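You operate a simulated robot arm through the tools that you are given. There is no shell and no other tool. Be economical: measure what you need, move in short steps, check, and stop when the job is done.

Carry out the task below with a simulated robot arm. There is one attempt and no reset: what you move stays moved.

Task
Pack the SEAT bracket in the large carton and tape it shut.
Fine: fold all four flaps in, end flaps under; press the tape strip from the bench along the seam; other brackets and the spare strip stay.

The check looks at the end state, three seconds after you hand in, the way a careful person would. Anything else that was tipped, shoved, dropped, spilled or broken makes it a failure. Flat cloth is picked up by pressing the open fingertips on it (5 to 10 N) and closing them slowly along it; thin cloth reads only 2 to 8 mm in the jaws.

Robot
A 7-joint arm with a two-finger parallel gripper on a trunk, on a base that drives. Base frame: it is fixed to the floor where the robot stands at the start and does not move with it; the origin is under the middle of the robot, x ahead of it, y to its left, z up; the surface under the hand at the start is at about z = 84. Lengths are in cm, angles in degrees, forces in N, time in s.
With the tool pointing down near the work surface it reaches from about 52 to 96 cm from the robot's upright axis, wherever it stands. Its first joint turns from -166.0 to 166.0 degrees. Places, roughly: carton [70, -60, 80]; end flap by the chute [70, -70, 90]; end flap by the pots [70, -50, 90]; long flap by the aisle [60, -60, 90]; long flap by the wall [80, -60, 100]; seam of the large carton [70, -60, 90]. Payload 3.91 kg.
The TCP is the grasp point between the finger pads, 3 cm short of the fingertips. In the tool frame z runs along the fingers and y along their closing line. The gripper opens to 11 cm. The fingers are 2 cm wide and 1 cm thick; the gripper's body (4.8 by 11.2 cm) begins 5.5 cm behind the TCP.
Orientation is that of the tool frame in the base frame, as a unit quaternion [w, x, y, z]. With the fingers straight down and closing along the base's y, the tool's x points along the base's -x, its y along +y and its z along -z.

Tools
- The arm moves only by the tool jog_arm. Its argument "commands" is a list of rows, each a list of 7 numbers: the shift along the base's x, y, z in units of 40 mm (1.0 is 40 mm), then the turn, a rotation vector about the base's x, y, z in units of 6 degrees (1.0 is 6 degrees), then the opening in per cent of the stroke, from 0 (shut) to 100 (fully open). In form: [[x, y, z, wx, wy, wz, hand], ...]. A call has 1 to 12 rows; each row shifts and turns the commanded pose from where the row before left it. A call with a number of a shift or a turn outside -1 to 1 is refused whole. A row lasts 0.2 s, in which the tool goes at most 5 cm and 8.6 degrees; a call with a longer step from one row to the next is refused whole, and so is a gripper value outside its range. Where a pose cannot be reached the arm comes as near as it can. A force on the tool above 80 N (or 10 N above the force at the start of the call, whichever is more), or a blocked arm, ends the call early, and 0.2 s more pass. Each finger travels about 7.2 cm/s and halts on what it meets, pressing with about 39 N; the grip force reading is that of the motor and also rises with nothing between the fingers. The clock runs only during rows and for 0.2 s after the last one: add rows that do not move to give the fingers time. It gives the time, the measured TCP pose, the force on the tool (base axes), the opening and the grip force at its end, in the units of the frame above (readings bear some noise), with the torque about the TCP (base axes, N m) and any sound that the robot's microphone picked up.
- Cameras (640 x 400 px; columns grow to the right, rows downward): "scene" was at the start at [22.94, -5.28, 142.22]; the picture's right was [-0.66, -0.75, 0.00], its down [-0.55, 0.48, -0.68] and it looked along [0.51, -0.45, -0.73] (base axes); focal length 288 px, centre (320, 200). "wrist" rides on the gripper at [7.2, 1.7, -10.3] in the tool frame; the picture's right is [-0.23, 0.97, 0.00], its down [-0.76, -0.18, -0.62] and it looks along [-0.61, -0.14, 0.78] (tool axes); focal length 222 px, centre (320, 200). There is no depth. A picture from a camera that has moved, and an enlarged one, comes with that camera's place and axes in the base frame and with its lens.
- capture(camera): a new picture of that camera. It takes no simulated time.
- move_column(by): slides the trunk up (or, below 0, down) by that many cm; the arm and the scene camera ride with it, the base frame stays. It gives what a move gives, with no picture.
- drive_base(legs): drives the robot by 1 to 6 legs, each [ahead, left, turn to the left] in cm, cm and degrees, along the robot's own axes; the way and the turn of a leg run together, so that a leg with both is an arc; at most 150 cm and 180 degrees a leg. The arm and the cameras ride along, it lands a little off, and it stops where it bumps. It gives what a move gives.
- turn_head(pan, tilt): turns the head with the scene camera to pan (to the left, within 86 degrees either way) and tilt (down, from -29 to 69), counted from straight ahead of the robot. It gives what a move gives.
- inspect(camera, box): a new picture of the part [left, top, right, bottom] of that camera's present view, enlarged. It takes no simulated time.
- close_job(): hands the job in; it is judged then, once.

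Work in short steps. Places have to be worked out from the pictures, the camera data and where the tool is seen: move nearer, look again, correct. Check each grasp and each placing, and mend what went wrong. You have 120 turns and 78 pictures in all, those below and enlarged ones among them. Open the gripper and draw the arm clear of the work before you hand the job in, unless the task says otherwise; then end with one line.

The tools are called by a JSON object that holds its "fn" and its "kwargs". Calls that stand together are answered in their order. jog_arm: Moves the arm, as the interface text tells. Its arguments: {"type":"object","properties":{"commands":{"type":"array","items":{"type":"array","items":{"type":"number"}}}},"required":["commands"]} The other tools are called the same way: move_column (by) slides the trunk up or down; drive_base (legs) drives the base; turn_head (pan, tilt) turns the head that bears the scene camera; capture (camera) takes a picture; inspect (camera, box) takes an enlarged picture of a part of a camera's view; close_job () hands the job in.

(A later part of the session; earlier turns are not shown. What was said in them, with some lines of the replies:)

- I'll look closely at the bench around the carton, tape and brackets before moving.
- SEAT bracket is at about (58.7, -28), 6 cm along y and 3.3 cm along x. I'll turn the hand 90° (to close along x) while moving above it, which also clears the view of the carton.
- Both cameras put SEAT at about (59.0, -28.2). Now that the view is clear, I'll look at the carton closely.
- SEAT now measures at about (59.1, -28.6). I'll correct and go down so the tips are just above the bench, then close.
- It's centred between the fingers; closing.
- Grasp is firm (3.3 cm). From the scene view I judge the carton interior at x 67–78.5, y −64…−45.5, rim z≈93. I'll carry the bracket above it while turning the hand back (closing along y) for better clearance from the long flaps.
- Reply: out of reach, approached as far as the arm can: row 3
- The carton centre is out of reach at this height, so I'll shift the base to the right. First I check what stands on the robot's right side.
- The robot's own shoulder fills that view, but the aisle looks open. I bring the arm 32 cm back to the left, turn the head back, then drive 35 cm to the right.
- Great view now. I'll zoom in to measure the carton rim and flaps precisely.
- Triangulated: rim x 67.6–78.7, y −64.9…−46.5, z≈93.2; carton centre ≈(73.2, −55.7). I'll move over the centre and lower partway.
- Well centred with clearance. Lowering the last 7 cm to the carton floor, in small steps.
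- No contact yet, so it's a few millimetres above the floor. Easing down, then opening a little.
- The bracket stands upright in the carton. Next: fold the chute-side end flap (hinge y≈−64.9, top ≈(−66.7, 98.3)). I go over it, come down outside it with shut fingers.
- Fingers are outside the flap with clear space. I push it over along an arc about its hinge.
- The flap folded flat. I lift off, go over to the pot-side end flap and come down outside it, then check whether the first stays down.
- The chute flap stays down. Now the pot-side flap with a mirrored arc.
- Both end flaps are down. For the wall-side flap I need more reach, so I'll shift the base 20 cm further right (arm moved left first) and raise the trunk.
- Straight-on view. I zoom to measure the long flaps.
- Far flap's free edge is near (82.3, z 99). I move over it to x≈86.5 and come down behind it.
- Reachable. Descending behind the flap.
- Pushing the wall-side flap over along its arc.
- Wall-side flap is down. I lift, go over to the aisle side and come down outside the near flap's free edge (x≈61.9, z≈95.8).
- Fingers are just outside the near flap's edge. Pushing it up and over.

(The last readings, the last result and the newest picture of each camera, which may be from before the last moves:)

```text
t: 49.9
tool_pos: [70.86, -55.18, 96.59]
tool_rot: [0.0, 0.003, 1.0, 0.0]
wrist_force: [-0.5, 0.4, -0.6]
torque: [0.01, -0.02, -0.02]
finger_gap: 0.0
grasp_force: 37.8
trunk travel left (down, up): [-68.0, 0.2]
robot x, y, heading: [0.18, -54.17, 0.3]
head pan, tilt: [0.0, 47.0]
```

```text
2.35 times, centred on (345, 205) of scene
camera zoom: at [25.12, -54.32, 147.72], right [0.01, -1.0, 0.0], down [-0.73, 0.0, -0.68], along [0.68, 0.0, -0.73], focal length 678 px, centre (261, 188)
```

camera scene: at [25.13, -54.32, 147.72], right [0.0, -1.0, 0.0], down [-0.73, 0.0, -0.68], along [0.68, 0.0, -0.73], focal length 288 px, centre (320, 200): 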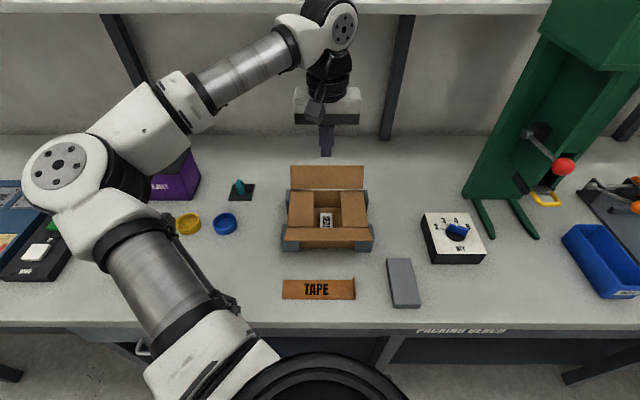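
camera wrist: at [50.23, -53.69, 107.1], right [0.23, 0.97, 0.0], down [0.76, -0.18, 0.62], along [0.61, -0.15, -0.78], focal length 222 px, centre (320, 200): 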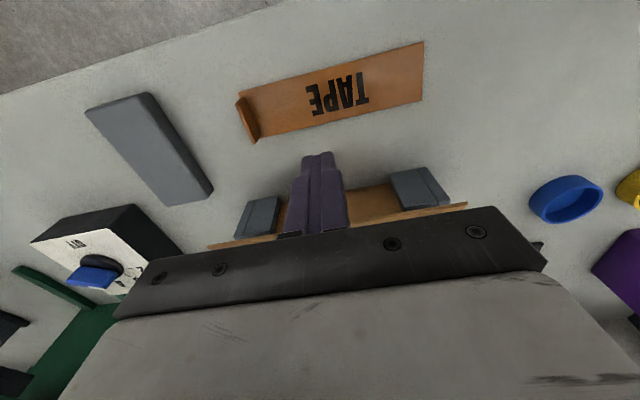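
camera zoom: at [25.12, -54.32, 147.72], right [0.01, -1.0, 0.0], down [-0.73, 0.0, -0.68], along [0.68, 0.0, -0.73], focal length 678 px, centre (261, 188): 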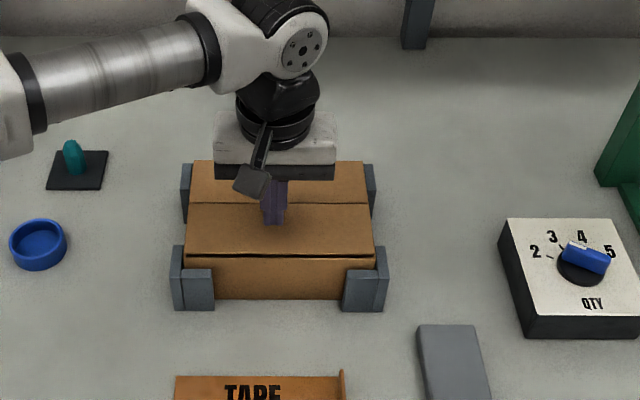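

All four flaps are folded. I lift and move above the tape's tab (≈(55.7, −62.6)), opening the gripper to 5 cm, and look.

{"fn": "jog_arm", "kwargs": {"commands": [[0, 0, 0.7, 0, 0, 0, 0], [0, 0, 1, 0, 0, 0, 0], [0, 0, 0.9, 0, 0, 0, 0], [-0.9, -0.4, 0, 0, 0, 0, 0], [-1, -0.5, 0, 0, 0, 0, 0], [-1, -0.5, 0, 0, 0, 0, 45], [-0.9, -0.43, 0, 0, 0, 0, 45], [0, 0, -0.9, 0, 0, 0, 45], [0, 0, -0.9, 0, 0, 0, 45], [0, 0, 0, 0, 0, 0, 45]]}}

{"fn": "capture", "kwargs": {"camera": "wrist"}}

{"fn": "inspect", "kwargs": {"camera": "scene", "box": [260, 150, 430, 320]}}

```text
t: 52.0
tool_pos: [55.85, -62.61, 99.72]
tool_rot: [0.0, 0.002, 1.0, 0.0]
wrist_force: [0.4, -0.4, -0.9]
torque: [0.0, -0.03, -0.04]
finger_gap: 4.94
grasp_force: 0.1
trunk travel left (down, up): [-68.0, 0.2]
robot x, y, heading: [0.09, -54.16, 0.2]
head pan, tilt: [0.0, 47.0]
```

```text
43 pictures are left
camera wrist: at [48.58, -60.85, 110.16], right [0.23, 0.97, 0.0], down [0.76, -0.18, 0.62], along [0.61, -0.15, -0.78], focal length 222 px, centre (320, 200)
```

wrist: 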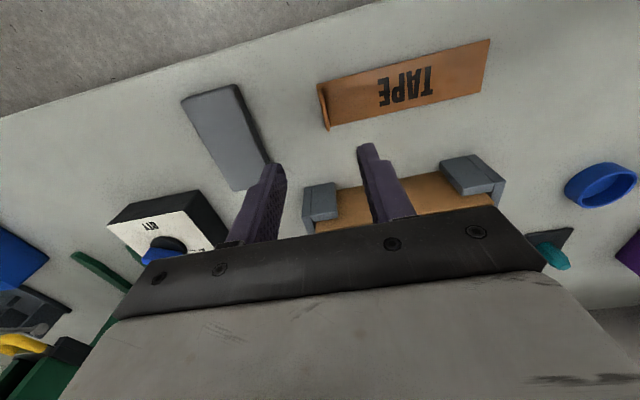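

```text
2.35 times, centred on (345, 235) of scene
camera zoom: at [25.12, -54.31, 147.73], right [0.01, -1.0, 0.0], down [-0.73, 0.0, -0.68], along [0.68, 0.0, -0.73], focal length 678 px, centre (261, 118)
```

zoom: 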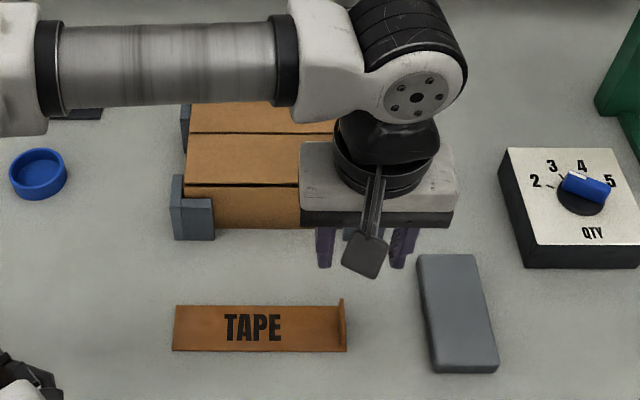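

Tab is at about (55.3, −62.5), centred between the open fingers; the grey block is clear. Going down.

{"fn": "jog_arm", "kwargs": {"commands": [[-0.08, 0, -0.9, 0, 0, 0, 45], [0, 0, -0.9, 0, 0, 0, 45], [0, 0, -0.6, 0, 0, 0, 45], [0, 0, -0.4, 0, 0, 0, 45], [0, 0, -0.2, 0, 0, 0, 45], [0, 0, 0, 0, 0, 0, 45]]}}

{"fn": "inspect", "kwargs": {"camera": "wrist", "box": [220, 60, 480, 260]}}

```text
t: 53.5
tool_pos: [55.47, -62.62, 87.63]
tool_rot: [-0.001, 0.002, 1.0, -0.001]
wrist_force: [-0.4, -0.8, -0.5]
torque: [0.02, 0.01, 0.04]
finger_gap: 4.96
grasp_force: 0.1
trunk travel left (down, up): [-68.0, 0.2]
robot x, y, heading: [-0.12, -54.58, 0.3]
head pan, tilt: [0.0, 47.0]
```

```text
2.00 times, centred on (350, 160) of wrist
camera zoom: at [48.36, -61.01, 98.11], right [0.23, 0.97, 0.0], down [0.76, -0.18, 0.62], along [0.61, -0.15, -0.78], focal length 444 px, centre (260, 280)
```

zoom: 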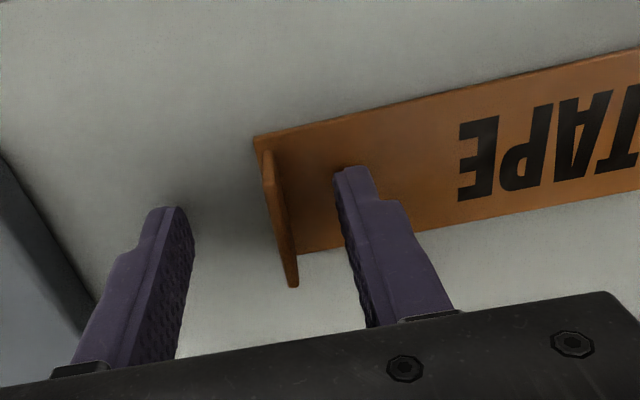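

The tab sits midway between the fingers. Closing slowly.

{"fn": "jog_arm", "kwargs": {"commands": [[0, 0, 0, 0, 0, 0, 35], [0, 0, 0, 0, 0, 0, 25], [0, 0, 0, 0, 0, 0, 15], [0, 0, 0, 0, 0, 0, 6], [0, 0, 0, 0, 0, 0, 0], [0, 0, 0, 0, 0, 0, 0], [0, 0, 0, 0, 0, 0, 0]]}}

{"fn": "jog_arm", "kwargs": {"commands": [[0, 0, 0.4, 0, 0, 0, 0], [0, 0, 0.6, 0, 0, 0, 0], [0, 0, 0.8, 0, 0, 0, 0], [0, 0, 0, 0, 0, 0, 0]]}}

{"fn": "inspect", "kwargs": {"camera": "scene", "box": [260, 150, 430, 320]}}

{"fn": "capture", "kwargs": {"camera": "wrist"}}

```text
t: 55.0
tool_pos: [55.5, -62.69, 87.61]
tool_rot: [0.0, 0.003, 1.0, 0.0]
wrist_force: [0.4, 0.1, 1.1]
torque: [0.01, 0.02, 0.02]
finger_gap: 0.21
grasp_force: 38.7
trunk travel left (down, up): [-68.0, 0.2]
robot x, y, heading: [0.31, -54.45, 0.4]
head pan, tilt: [0.0, 47.0]
```

```text
t: 56.0
tool_pos: [55.66, -62.38, 94.8]
tool_rot: [0.0, 0.003, 1.0, 0.0]
wrist_force: [0.6, -0.2, -0.2]
torque: [0.0, -0.01, 0.03]
finger_gap: 0.19
grasp_force: 39.2
trunk travel left (down, up): [-68.0, 0.2]
robot x, y, heading: [0.07, -54.48, 0.3]
head pan, tilt: [0.0, 47.0]
```

```text
2.35 times, centred on (345, 235) of scene
camera zoom: at [25.15, -54.31, 147.72], right [0.01, -1.0, 0.0], down [-0.73, 0.0, -0.68], along [0.68, 0.0, -0.73], focal length 678 px, centre (261, 118)
```

zoom: 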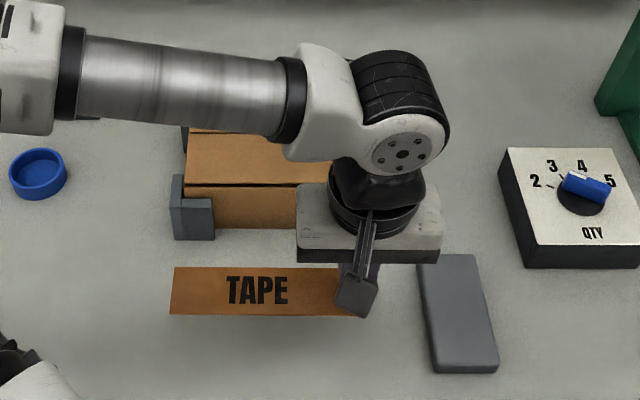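

```text
39 pictures are left
camera wrist: at [48.5, -60.82, 105.27], right [0.23, 0.97, 0.0], down [0.76, -0.18, 0.62], along [0.61, -0.15, -0.78], focal length 222 px, centre (320, 200)
```

wrist: 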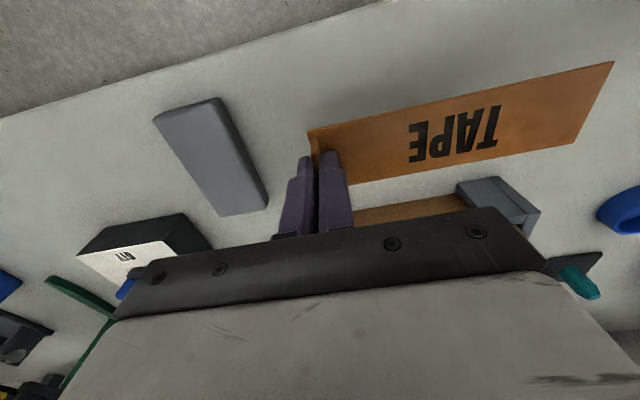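

The strip is held level by its tab (0.2 cm). Strip centre is ≈(+0.4, +8.3) from the TCP; seam at x≈73.4, carton centre y≈−56.0, so the TCP target is (73.0, −64.3). Carrying it there above the carton.

{"fn": "jog_arm", "kwargs": {"commands": [[0, 0, 0.7, 0, 0, 0, 0], [0, 0, 0.8, 0, 0, 0, 0], [0, 0, 0.6, 0, 0, 0, 0], [0.5, 0, 0, 0, 0, 0, 0], [0.75, -0.1, 0, 0, 0, 0, 0], [0.75, -0.1, 0, 0, 0, 0, 0], [0.75, -0.1, 0, 0, 0, 0, 0], [0.75, -0.1, 0, 0, 0, 0, 0], [0.55, -0.07, 0, 0, 0, 0, 0], [0.3, 0, 0, 0, 0, 0, 0], [0, 0, -0.5, 0, 0, 0, 0], [0, 0, 0, 0, 0, 0, 0]]}}

{"fn": "inspect", "kwargs": {"camera": "scene", "box": [260, 120, 430, 290]}}

{"fn": "capture", "kwargs": {"camera": "wrist"}}

```text
t: 58.6
tool_pos: [72.76, -64.53, 101.28]
tool_rot: [0.0, 0.003, 1.0, 0.0]
wrist_force: [0.4, -0.8, 0.6]
torque: [-0.02, 0.02, -0.01]
finger_gap: 0.21
grasp_force: 38.7
trunk travel left (down, up): [-68.0, 0.2]
robot x, y, heading: [0.21, -54.35, 0.3]
head pan, tilt: [0.0, 47.0]
```

```text
2.35 times, centred on (345, 205) of scene
camera zoom: at [25.11, -54.32, 147.73], right [0.01, -1.0, 0.0], down [-0.73, 0.0, -0.68], along [0.68, 0.0, -0.73], focal length 678 px, centre (261, 188)
```

zoom: 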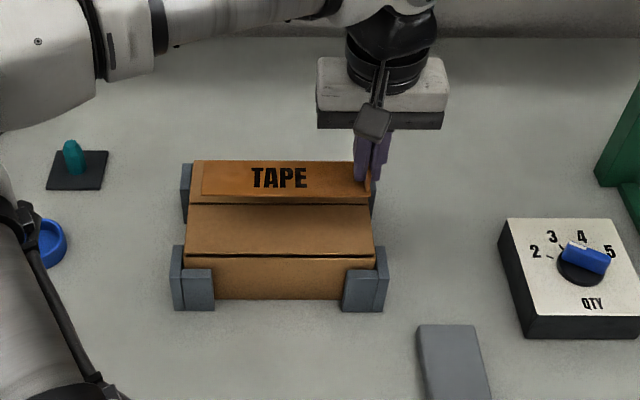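

```text
37 pictures are left
camera wrist: at [65.54, -62.93, 111.7], right [0.23, 0.97, 0.0], down [0.76, -0.18, 0.62], along [0.61, -0.15, -0.78], focal length 222 px, centre (320, 200)
```

wrist: 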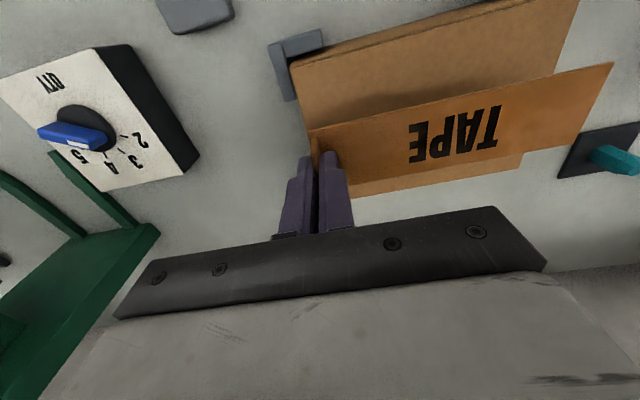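

In this view the strip centre is ≈(73.0, −56.7) against seam (73.4) and carton centre (−56.2). I correct by +0.4 in both and lower almost to contact.

{"fn": "jog_arm", "kwargs": {"commands": [[0.1, 0.11, 0, 0, 0, 0, 0], [0, 0, -0.5, 0, 0, 0, 0], [0, 0, -0.3, 0, 0, 0, 0], [0, 0, 0, 0, 0, 0, 0]]}}

{"fn": "inspect", "kwargs": {"camera": "scene", "box": [290, 150, 390, 250]}}

{"fn": "inspect", "kwargs": {"camera": "wrist", "box": [240, 0, 640, 250]}}

```text
t: 59.6
tool_pos: [73.18, -64.21, 98.17]
tool_rot: [0.0, 0.003, 1.0, 0.0]
wrist_force: [-0.6, 0.3, -0.1]
torque: [-0.02, -0.02, -0.02]
finger_gap: 0.21
grasp_force: 39.1
trunk travel left (down, up): [-68.0, 0.2]
robot x, y, heading: [0.27, -54.88, 0.5]
head pan, tilt: [0.0, 47.0]
```

```text
4.00 times, centred on (340, 200) of scene
camera zoom: at [25.13, -54.31, 147.72], right [0.01, -1.0, 0.0], down [-0.73, 0.0, -0.68], along [0.68, 0.0, -0.73], focal length 1152 px, centre (240, 200)
```

zoom: 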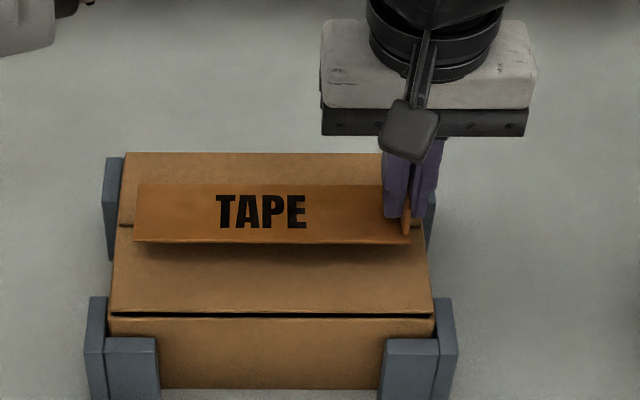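

```text
1.60 times, centred on (440, 125) of wrist
camera zoom: at [66.02, -62.4, 108.56], right [0.23, 0.97, 0.0], down [0.76, -0.18, 0.62], along [0.61, -0.15, -0.78], focal length 355 px, centre (128, 320)
```

zoom: 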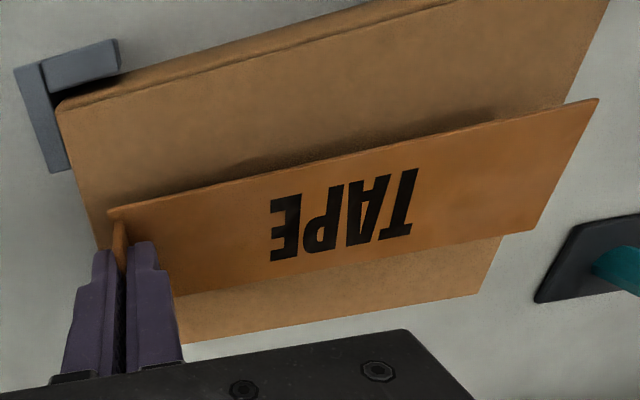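

Alignment is good (strip centre ≈(73.5, −56.3)). Lowering gently to contact.

{"fn": "jog_arm", "kwargs": {"commands": [[0, 0, -0.1, 0, 0, 0, 0], [0, 0, -0.05, 0, 0, 0, 0], [0, 0, -0.05, 0, 0, 0, 0], [0, 0, -0.03, 0, 0, 0, 0], [0, 0, 0, 0, 0, 0, 0], [0, 0, 0, 0, 0, 0, 0]]}}

{"fn": "inspect", "kwargs": {"camera": "scene", "box": [290, 150, 390, 250]}}

```text
t: 61.0
tool_pos: [73.24, -64.21, 97.38]
tool_rot: [0.0, 0.002, 1.0, 0.0]
wrist_force: [-0.3, 0.3, -0.5]
torque: [-0.04, -0.02, 0.02]
finger_gap: 0.2
grasp_force: 38.6
trunk travel left (down, up): [-68.0, 0.2]
robot x, y, heading: [0.47, -54.32, 0.4]
head pan, tilt: [0.0, 47.0]
```

```text
4.00 times, centred on (340, 200) of scene
camera zoom: at [25.13, -54.31, 147.72], right [0.01, -1.0, 0.0], down [-0.73, 0.0, -0.68], along [0.68, 0.0, -0.73], focal length 1152 px, centre (240, 200)
```

zoom: 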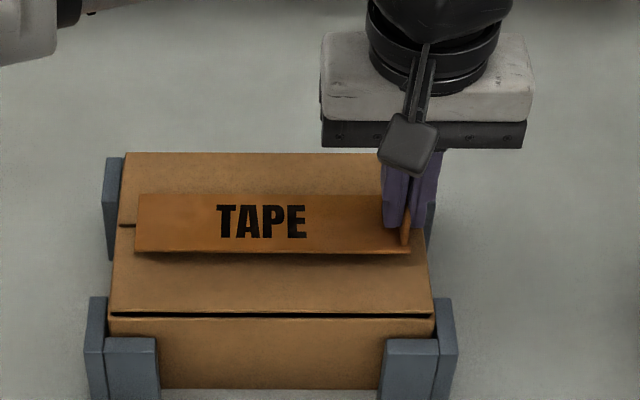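

Still a small gap (shadow under the near edge). Continuing down in 1–2 mm steps.

{"fn": "jog_arm", "kwargs": {"commands": [[0, 0, -0.05, 0, 0, 0, 0], [0, 0, -0.05, 0, 0, 0, 0], [0, 0, -0.03, 0, 0, 0, 0], [0, 0, 0, 0, 0, 0, 0], [0, 0, 0, 0, 0, 0, 0]]}}

{"fn": "inspect", "kwargs": {"camera": "scene", "box": [290, 150, 390, 250]}}

```text
t: 62.2
tool_pos: [73.14, -64.17, 96.91]
tool_rot: [0.0, 0.002, 1.0, -0.001]
wrist_force: [-0.7, -0.5, 0.2]
torque: [-0.02, 0.0, -0.04]
finger_gap: 0.18
grasp_force: 38.9
trunk travel left (down, up): [-68.0, 0.2]
robot x, y, heading: [0.0, -54.43, 0.2]
head pan, tilt: [0.0, 47.0]
```

```text
4.00 times, centred on (340, 200) of scene
camera zoom: at [25.13, -54.31, 147.72], right [0.01, -1.0, 0.0], down [-0.73, 0.0, -0.68], along [0.68, 0.0, -0.73], focal length 1152 px, centre (240, 200)
```

zoom: 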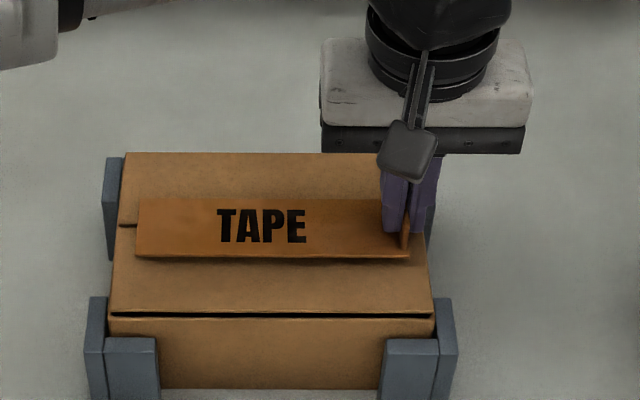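

Almost touching, strip centred on the seam. A few mm more, until I feel contact.

{"fn": "jog_arm", "kwargs": {"commands": [[0, 0, -0.04, 0, 0, 0, 0], [0, 0, -0.04, 0, 0, 0, 0], [0, 0, 0, 0, 0, 0, 0], [0, 0, 0, 0, 0, 0, 0]]}}

{"fn": "jog_arm", "kwargs": {"commands": [[0, 0, -0.03, 0, 0, 0, 0], [0, 0, -0.03, 0, 0, 0, 0], [0, 0, 0, 0, 0, 0, 0], [0, 0, 0, 0, 0, 0, 0]]}}

{"fn": "inspect", "kwargs": {"camera": "scene", "box": [290, 150, 390, 250]}}

```text
t: 63.2
tool_pos: [73.09, -64.02, 96.22]
tool_rot: [0.0, 0.002, 1.0, 0.001]
wrist_force: [-0.3, -0.3, 0.5]
torque: [-0.02, -0.02, -0.01]
finger_gap: 0.21
grasp_force: 38.7
trunk travel left (down, up): [-68.0, 0.2]
robot x, y, heading: [0.27, -54.41, 0.4]
head pan, tilt: [0.0, 47.0]
```

```text
t: 64.2
tool_pos: [73.25, -64.12, 96.13]
tool_rot: [0.0, 0.003, 1.0, 0.0]
wrist_force: [-0.6, 0.3, 0.8]
torque: [0.0, -0.01, 0.02]
finger_gap: 0.23
grasp_force: 39.0
trunk travel left (down, up): [-68.0, 0.2]
robot x, y, heading: [0.31, -54.14, 0.2]
head pan, tilt: [0.0, 47.0]
```

```text
4.00 times, centred on (340, 200) of scene
camera zoom: at [25.13, -54.31, 147.72], right [0.01, -1.0, 0.0], down [-0.73, 0.0, -0.68], along [0.68, 0.0, -0.73], focal length 1152 px, centre (240, 200)
```

zoom: 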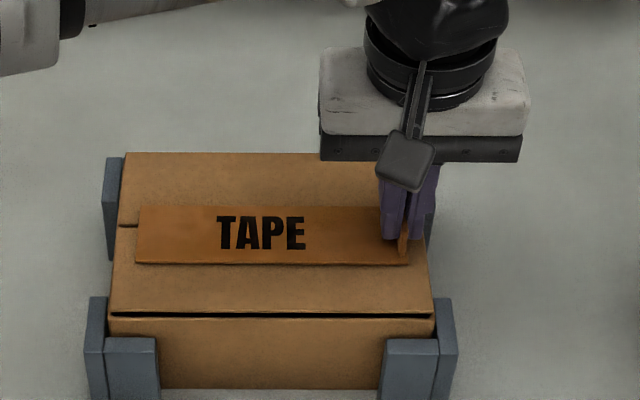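

The strip is down at flap level (flaps lie at z≈92.6), and there its centre is ~0.7 cm on the aisle side of the seam. I lift 5 mm, shift +0.7 in x, and lower again.

{"fn": "jog_arm", "kwargs": {"commands": [[0, 0, 0.12, 0, 0, 0, 0], [0.09, 0, 0, 0, 0, 0, 0], [0.09, 0, 0, 0, 0, 0, 0], [0, 0, -0.06, 0, 0, 0, 0], [0, 0, -0.05, 0, 0, 0, 0], [0, 0, 0, 0, 0, 0, 0], [0, 0, 0, 0, 0, 0, 0]]}}

{"fn": "inspect", "kwargs": {"camera": "scene", "box": [290, 150, 390, 250]}}

```text
t: 65.8
tool_pos: [73.95, -64.07, 96.25]
tool_rot: [-0.001, 0.003, 1.0, 0.0]
wrist_force: [0.2, -0.3, -0.2]
torque: [-0.02, -0.04, 0.06]
finger_gap: 0.21
grasp_force: 39.0
trunk travel left (down, up): [-68.0, 0.2]
robot x, y, heading: [0.33, -54.52, 0.6]
head pan, tilt: [0.0, 47.0]
```

```text
4.00 times, centred on (340, 200) of scene
camera zoom: at [25.13, -54.32, 147.72], right [0.01, -1.0, 0.0], down [-0.73, 0.0, -0.68], along [0.68, 0.0, -0.73], focal length 1152 px, centre (240, 200)
```

zoom: 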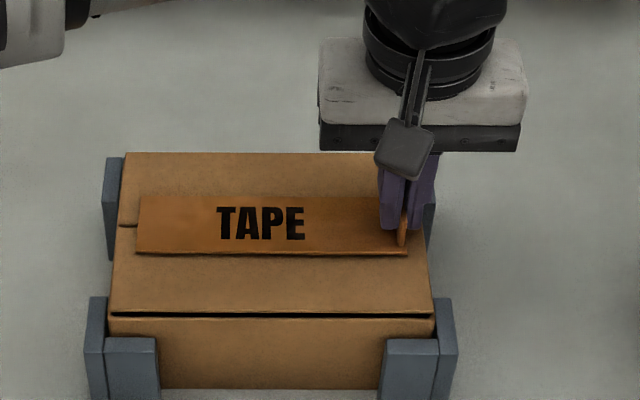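

Centred on the seam now. Pressing down gently until contact registers.

{"fn": "jog_arm", "kwargs": {"commands": [[0, 0, -0.04, 0, 0, 0, 0], [0, 0, -0.04, 0, 0, 0, 0], [0, 0, 0, 0, 0, 0, 0]]}}

{"fn": "jog_arm", "kwargs": {"commands": [[0, 0, -0.04, 0, 0, 0, 0], [0, 0, 0, 0, 0, 0, 0]]}}

{"fn": "inspect", "kwargs": {"camera": "scene", "box": [290, 150, 390, 250]}}

```text
t: 66.7
tool_pos: [74.09, -64.07, 95.97]
tool_rot: [0.001, 0.003, 1.0, 0.0]
wrist_force: [-0.8, -0.1, 1.8]
torque: [0.01, 0.0, 0.01]
finger_gap: 0.21
grasp_force: 39.1
trunk travel left (down, up): [-68.0, 0.2]
robot x, y, heading: [0.19, -54.37, 0.5]
head pan, tilt: [0.0, 47.0]
```

```text
t: 67.2
tool_pos: [73.93, -64.04, 95.9]
tool_rot: [0.0, 0.003, 1.0, -0.001]
wrist_force: [0.5, -0.7, 9.2]
torque: [0.01, 0.0, 0.02]
finger_gap: 0.21
grasp_force: 38.6
trunk travel left (down, up): [-68.0, 0.2]
robot x, y, heading: [0.14, -54.45, 0.1]
head pan, tilt: [0.0, 47.0]
```

```text
4.00 times, centred on (340, 200) of scene
camera zoom: at [25.05, -54.31, 147.75], right [0.01, -1.0, 0.0], down [-0.73, 0.0, -0.68], along [0.68, 0.0, -0.73], focal length 1152 px, centre (240, 200)
```

zoom: 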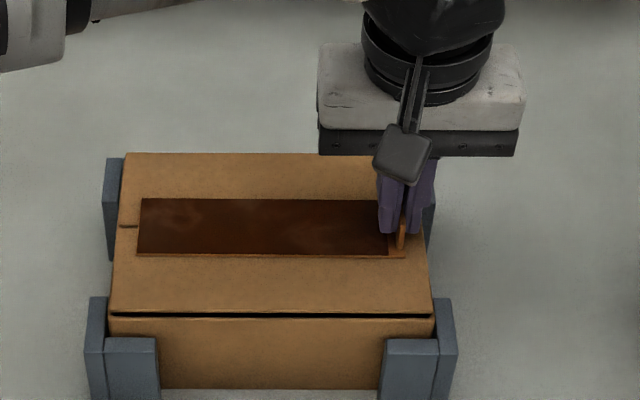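

9 N of contact, and the strip changed look — it seems stuck to the carton. Releasing the tab and lifting straight up.

{"fn": "jog_arm", "kwargs": {"commands": [[0, 0, 0.01, 0, 0, 0, 10], [0, 0, 0, 0, 0, 0, 20], [0, 0, 0, 0, 0, 0, 25], [0, 0, 0.3, 0, 0, 0, 25], [0, 0, 0.8, 0, 0, 0, 25], [0, 0, 0.8, 0, 0, 0, 10], [0, 0, 0.2, 0, 0, 0, 0], [0, 0, 0, 0, 0, 0, 0]]}}

{"fn": "inspect", "kwargs": {"camera": "scene", "box": [290, 150, 390, 250]}}

{"fn": "capture", "kwargs": {"camera": "wrist"}}

```text
t: 69.0
tool_pos: [73.91, -63.98, 104.2]
tool_rot: [0.0, 0.003, 1.0, 0.0]
wrist_force: [0.1, 0.8, 0.2]
torque: [0.04, -0.05, -0.03]
finger_gap: 0.0
grasp_force: 37.6
trunk travel left (down, up): [-68.0, 0.2]
robot x, y, heading: [0.44, -54.32, 0.4]
head pan, tilt: [0.0, 47.0]
```

```text
4.00 times, centred on (340, 200) of scene
camera zoom: at [25.13, -54.31, 147.72], right [0.01, -1.0, 0.0], down [-0.73, 0.0, -0.68], along [0.68, 0.0, -0.73], focal length 1152 px, centre (240, 200)
```

zoom: 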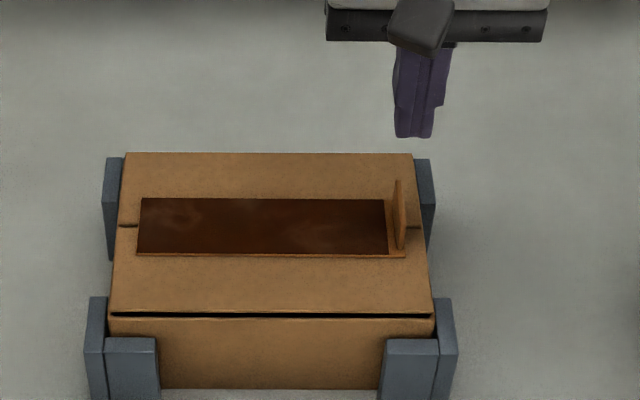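

```text
28 pictures are left
camera wrist: at [66.71, -62.34, 114.64], right [0.23, 0.97, 0.0], down [0.76, -0.18, 0.62], along [0.61, -0.15, -0.78], focal length 222 px, centre (320, 200)
```

wrist: 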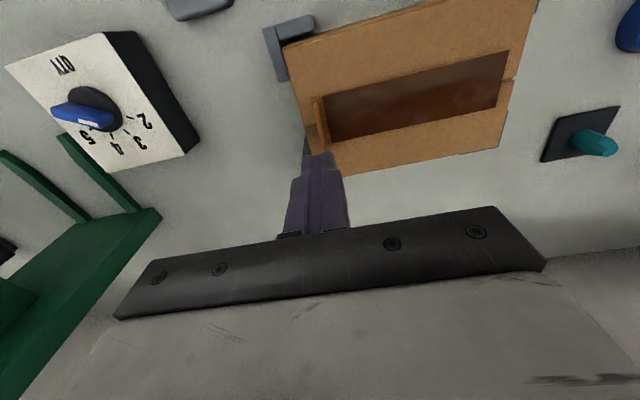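

The strip stayed on the carton, centred on the seam. I now press along its length with shut fingertips, starting near the tab end.

{"fn": "jog_arm", "kwargs": {"commands": [[0, 0.75, 0, 0, 0, 0, 0], [0, 0.25, -0.9, 0, 0, 0, 0], [0, 0, -0.8, 0, 0, 0, 0], [0, 0, -0.2, 0, 0, 0, 0], [0, 0, -0.07, 0, 0, 0, 0], [0, 0, -0.05, 0, 0, 0, 0], [0, 0, 0, 0, 0, 0, 0]]}}

```text
t: 70.7
tool_pos: [73.87, -59.97, 96.11]
tool_rot: [0.0, 0.003, 1.0, 0.0]
wrist_force: [-0.5, -0.1, 0.8]
torque: [-0.01, -0.01, -0.02]
finger_gap: 0.02
grasp_force: 37.8
trunk travel left (down, up): [-68.0, 0.2]
robot x, y, heading: [0.28, -54.51, 0.5]
head pan, tilt: [0.0, 47.0]
```

Just at the surface. Pressing a few mm more here.

{"fn": "jog_arm", "kwargs": {"commands": [[0, 0, -0.05, 0, 0, 0, 0], [0, 0, -0.03, 0, 0, 0, 0], [0, 0, 0, 0, 0, 0, 0]]}}

```text
t: 71.5
tool_pos: [73.93, -60.04, 95.77]
tool_rot: [0.0, 0.003, 1.0, 0.001]
wrist_force: [0.0, 0.0, -0.4]
torque: [0.0, -0.01, -0.01]
finger_gap: 0.0
grasp_force: 37.9
trunk travel left (down, up): [-68.0, 0.2]
robot x, y, heading: [0.39, -55.05, 0.3]
head pan, tilt: [0.0, 47.0]
```

{"fn": "jog_arm", "kwargs": {"commands": [[0, 0, -0.04, 0, 0, 0, 0], [0, 0, -0.03, 0, 0, 0, 0], [0, 0, 0, 0, 0, 0, 0]]}}

{"fn": "inspect", "kwargs": {"camera": "scene", "box": [290, 150, 390, 250]}}

```text
t: 72.2
tool_pos: [73.84, -60.15, 95.53]
tool_rot: [0.0, 0.003, 1.0, 0.001]
wrist_force: [0.4, 0.3, 3.5]
torque: [0.03, 0.02, -0.01]
finger_gap: 0.01
grasp_force: 37.6
trunk travel left (down, up): [-68.0, 0.2]
robot x, y, heading: [0.31, -54.86, 0.5]
head pan, tilt: [0.0, 47.0]
```

```text
4.00 times, centred on (340, 200) of scene
camera zoom: at [25.1, -54.31, 147.73], right [0.01, -1.0, 0.0], down [-0.73, 0.0, -0.68], along [0.68, 0.0, -0.73], focal length 1152 px, centre (240, 200)
```

zoom: 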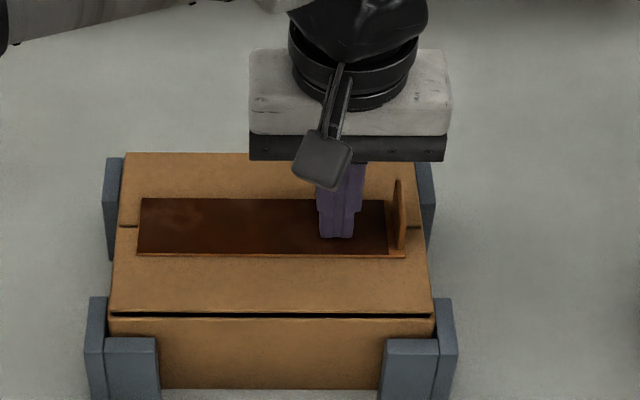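

Contact at TCP z≈95.5. I press ~1 mm more, lift, then do the middle and the far end the same way.

{"fn": "jog_arm", "kwargs": {"commands": [[0, 0, -0.025, 0, 0, 0, 0], [0, 0, 0, 0, 0, 0, 0]]}}

{"fn": "jog_arm", "kwargs": {"commands": [[0, 0, 0.25, 0, 0, 0, 0], [0, 0.6, 0, 0, 0, 0, 0], [0, 0.4, 0, 0, 0, 0, 0], [0, 0, -0.2, 0, 0, 0, 0], [0, 0, -0.05, 0, 0, 0, 0], [0, 0, 0, 0, 0, 0, 0]]}}

{"fn": "jog_arm", "kwargs": {"commands": [[0, 0, 0.25, 0, 0, 0, 0], [0, 0.6, 0, 0, 0, 0, 0], [0, 0.6, 0, 0, 0, 0, 0], [0, 0, -0.2, 0, 0, 0, 0], [0, 0, -0.05, 0, 0, 0, 0], [0, 0, 0, 0, 0, 0, 0]]}}

```text
t: 72.8
tool_pos: [73.89, -60.18, 95.61]
tool_rot: [0.001, 0.003, 1.0, 0.0]
wrist_force: [2.3, -1.2, 8.4]
torque: [-0.04, -0.05, -0.08]
finger_gap: 0.0
grasp_force: 38.1
trunk travel left (down, up): [-68.0, 0.2]
robot x, y, heading: [0.43, -53.85, 0.3]
head pan, tilt: [0.0, 47.0]
```

```text
t: 74.2
tool_pos: [73.85, -56.21, 95.41]
tool_rot: [0.002, 0.002, 1.0, 0.0]
wrist_force: [2.4, 2.1, 12.7]
torque: [0.08, -0.11, 0.0]
finger_gap: 0.0
grasp_force: 37.6
trunk travel left (down, up): [-68.0, 0.2]
robot x, y, heading: [0.4, -54.4, 0.0]
head pan, tilt: [0.0, 47.0]
```

```text
t: 75.7
tool_pos: [73.91, -51.24, 95.58]
tool_rot: [0.002, 0.003, 1.0, 0.0]
wrist_force: [-0.8, -0.2, 5.5]
torque: [-0.01, 0.01, -0.03]
finger_gap: 0.0
grasp_force: 37.1
trunk travel left (down, up): [-68.0, 0.2]
robot x, y, heading: [0.37, -54.75, 0.4]
head pan, tilt: [0.0, 47.0]
```

Pressed 8–13 N at the tab end and middle, 5.5 N here. A touch more, then the last end, then lift and look.

{"fn": "jog_arm", "kwargs": {"commands": [[0, 0, -0.025, 0, 0, 0, 0], [0, 0, 0, 0, 0, 0, 0]]}}

{"fn": "jog_arm", "kwargs": {"commands": [[0, 0, 0.25, 0, 0, 0, 0], [0, 0.4, 0, 0, 0, 0, 0], [0, 0, -0.2, 0, 0, 0, 0], [0, 0, -0.05, 0, 0, 0, 0], [0, 0, 0, 0, 0, 0, 0]]}}

{"fn": "jog_arm", "kwargs": {"commands": [[0, 0, 0.6, 0, 0, 0, 0], [0, 0, 1, 0, 0, 0, 0], [0, 0, 1, 0, 0, 0, 10], [0, 0.8, 0.4, 0, 0, 0, 30], [0, 1, 0, 0, 0, 0, 50], [-0.3, 1, 0, 0, 0, 0, 50], [-0.3, 1, 0, 0, 0, 0, 50], [0, 0, 0, 0, 0, 0, 50]]}}

{"fn": "capture", "kwargs": {"camera": "scene"}}

{"fn": "inspect", "kwargs": {"camera": "scene", "box": [290, 150, 390, 250]}}

```text
t: 76.2
tool_pos: [73.89, -51.23, 95.39]
tool_rot: [0.001, 0.002, 1.0, 0.0]
wrist_force: [-1.4, -2.3, 10.5]
torque: [-0.06, 0.05, -0.04]
finger_gap: 0.01
grasp_force: 37.5
trunk travel left (down, up): [-68.0, 0.2]
robot x, y, heading: [-0.26, -54.12, 0.2]
head pan, tilt: [0.0, 47.0]
```

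```text
t: 77.5
tool_pos: [73.9, -49.55, 95.56]
tool_rot: [0.0, 0.004, 1.0, 0.0]
wrist_force: [0.2, -0.3, 5.2]
torque: [-0.02, -0.06, 0.02]
finger_gap: 0.0
grasp_force: 37.7
trunk travel left (down, up): [-68.0, 0.2]
robot x, y, heading: [0.36, -54.42, 0.2]
head pan, tilt: [0.0, 47.0]
```

```text
t: 79.2
tool_pos: [71.51, -34.38, 107.25]
tool_rot: [0.0, 0.002, 1.0, 0.0]
wrist_force: [0.2, 0.7, 0.8]
torque: [0.03, 0.01, -0.03]
finger_gap: 5.49
grasp_force: 0.0
trunk travel left (down, up): [-68.0, 0.2]
robot x, y, heading: [-0.06, -54.43, 0.4]
head pan, tilt: [0.0, 47.0]
```

```text
26 pictures are left
camera scene: at [25.15, -54.35, 147.72], right [0.01, -1.0, 0.0], down [-0.73, 0.0, -0.68], along [0.68, 0.0, -0.73], focal length 288 px, centre (320, 200)
```

scene: 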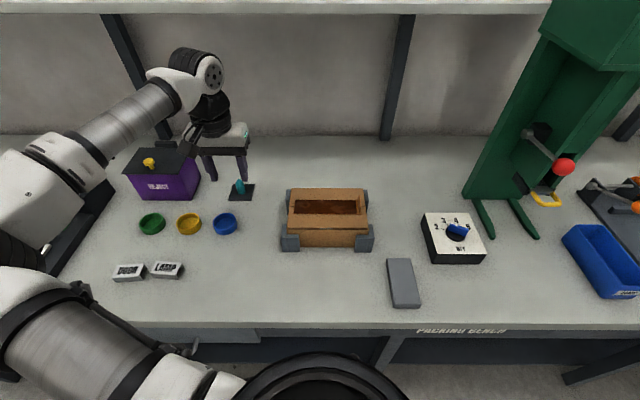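

```text
4.00 times, centred on (340, 200) of scene
camera zoom: at [25.15, -54.35, 147.72], right [0.01, -1.0, 0.0], down [-0.73, 0.0, -0.68], along [0.68, 0.0, -0.73], focal length 1152 px, centre (240, 200)
```

zoom: 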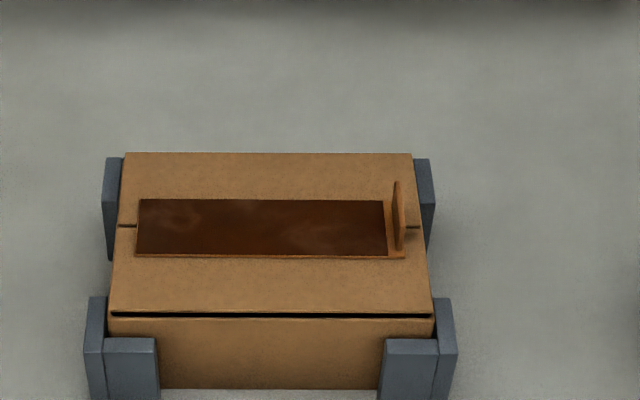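

The carton is closed: all four flaps lie flat, end flaps underneath. The tape is centred on the seam and pressed down. The other two brackets are untouched, and the arm is clear with the gripper open, so I'm handing in.

{"fn": "close_job", "kwargs": {}}

```text
The job is handed in.
```

I packed the SEAT bracket in the large carton, folded all four flaps in with the end flaps under, and pressed the bench tape strip along the seam. The other two brackets are where they were. I never spotted the spare strip in the pictures, but the only strip I moved was the one from the bench.
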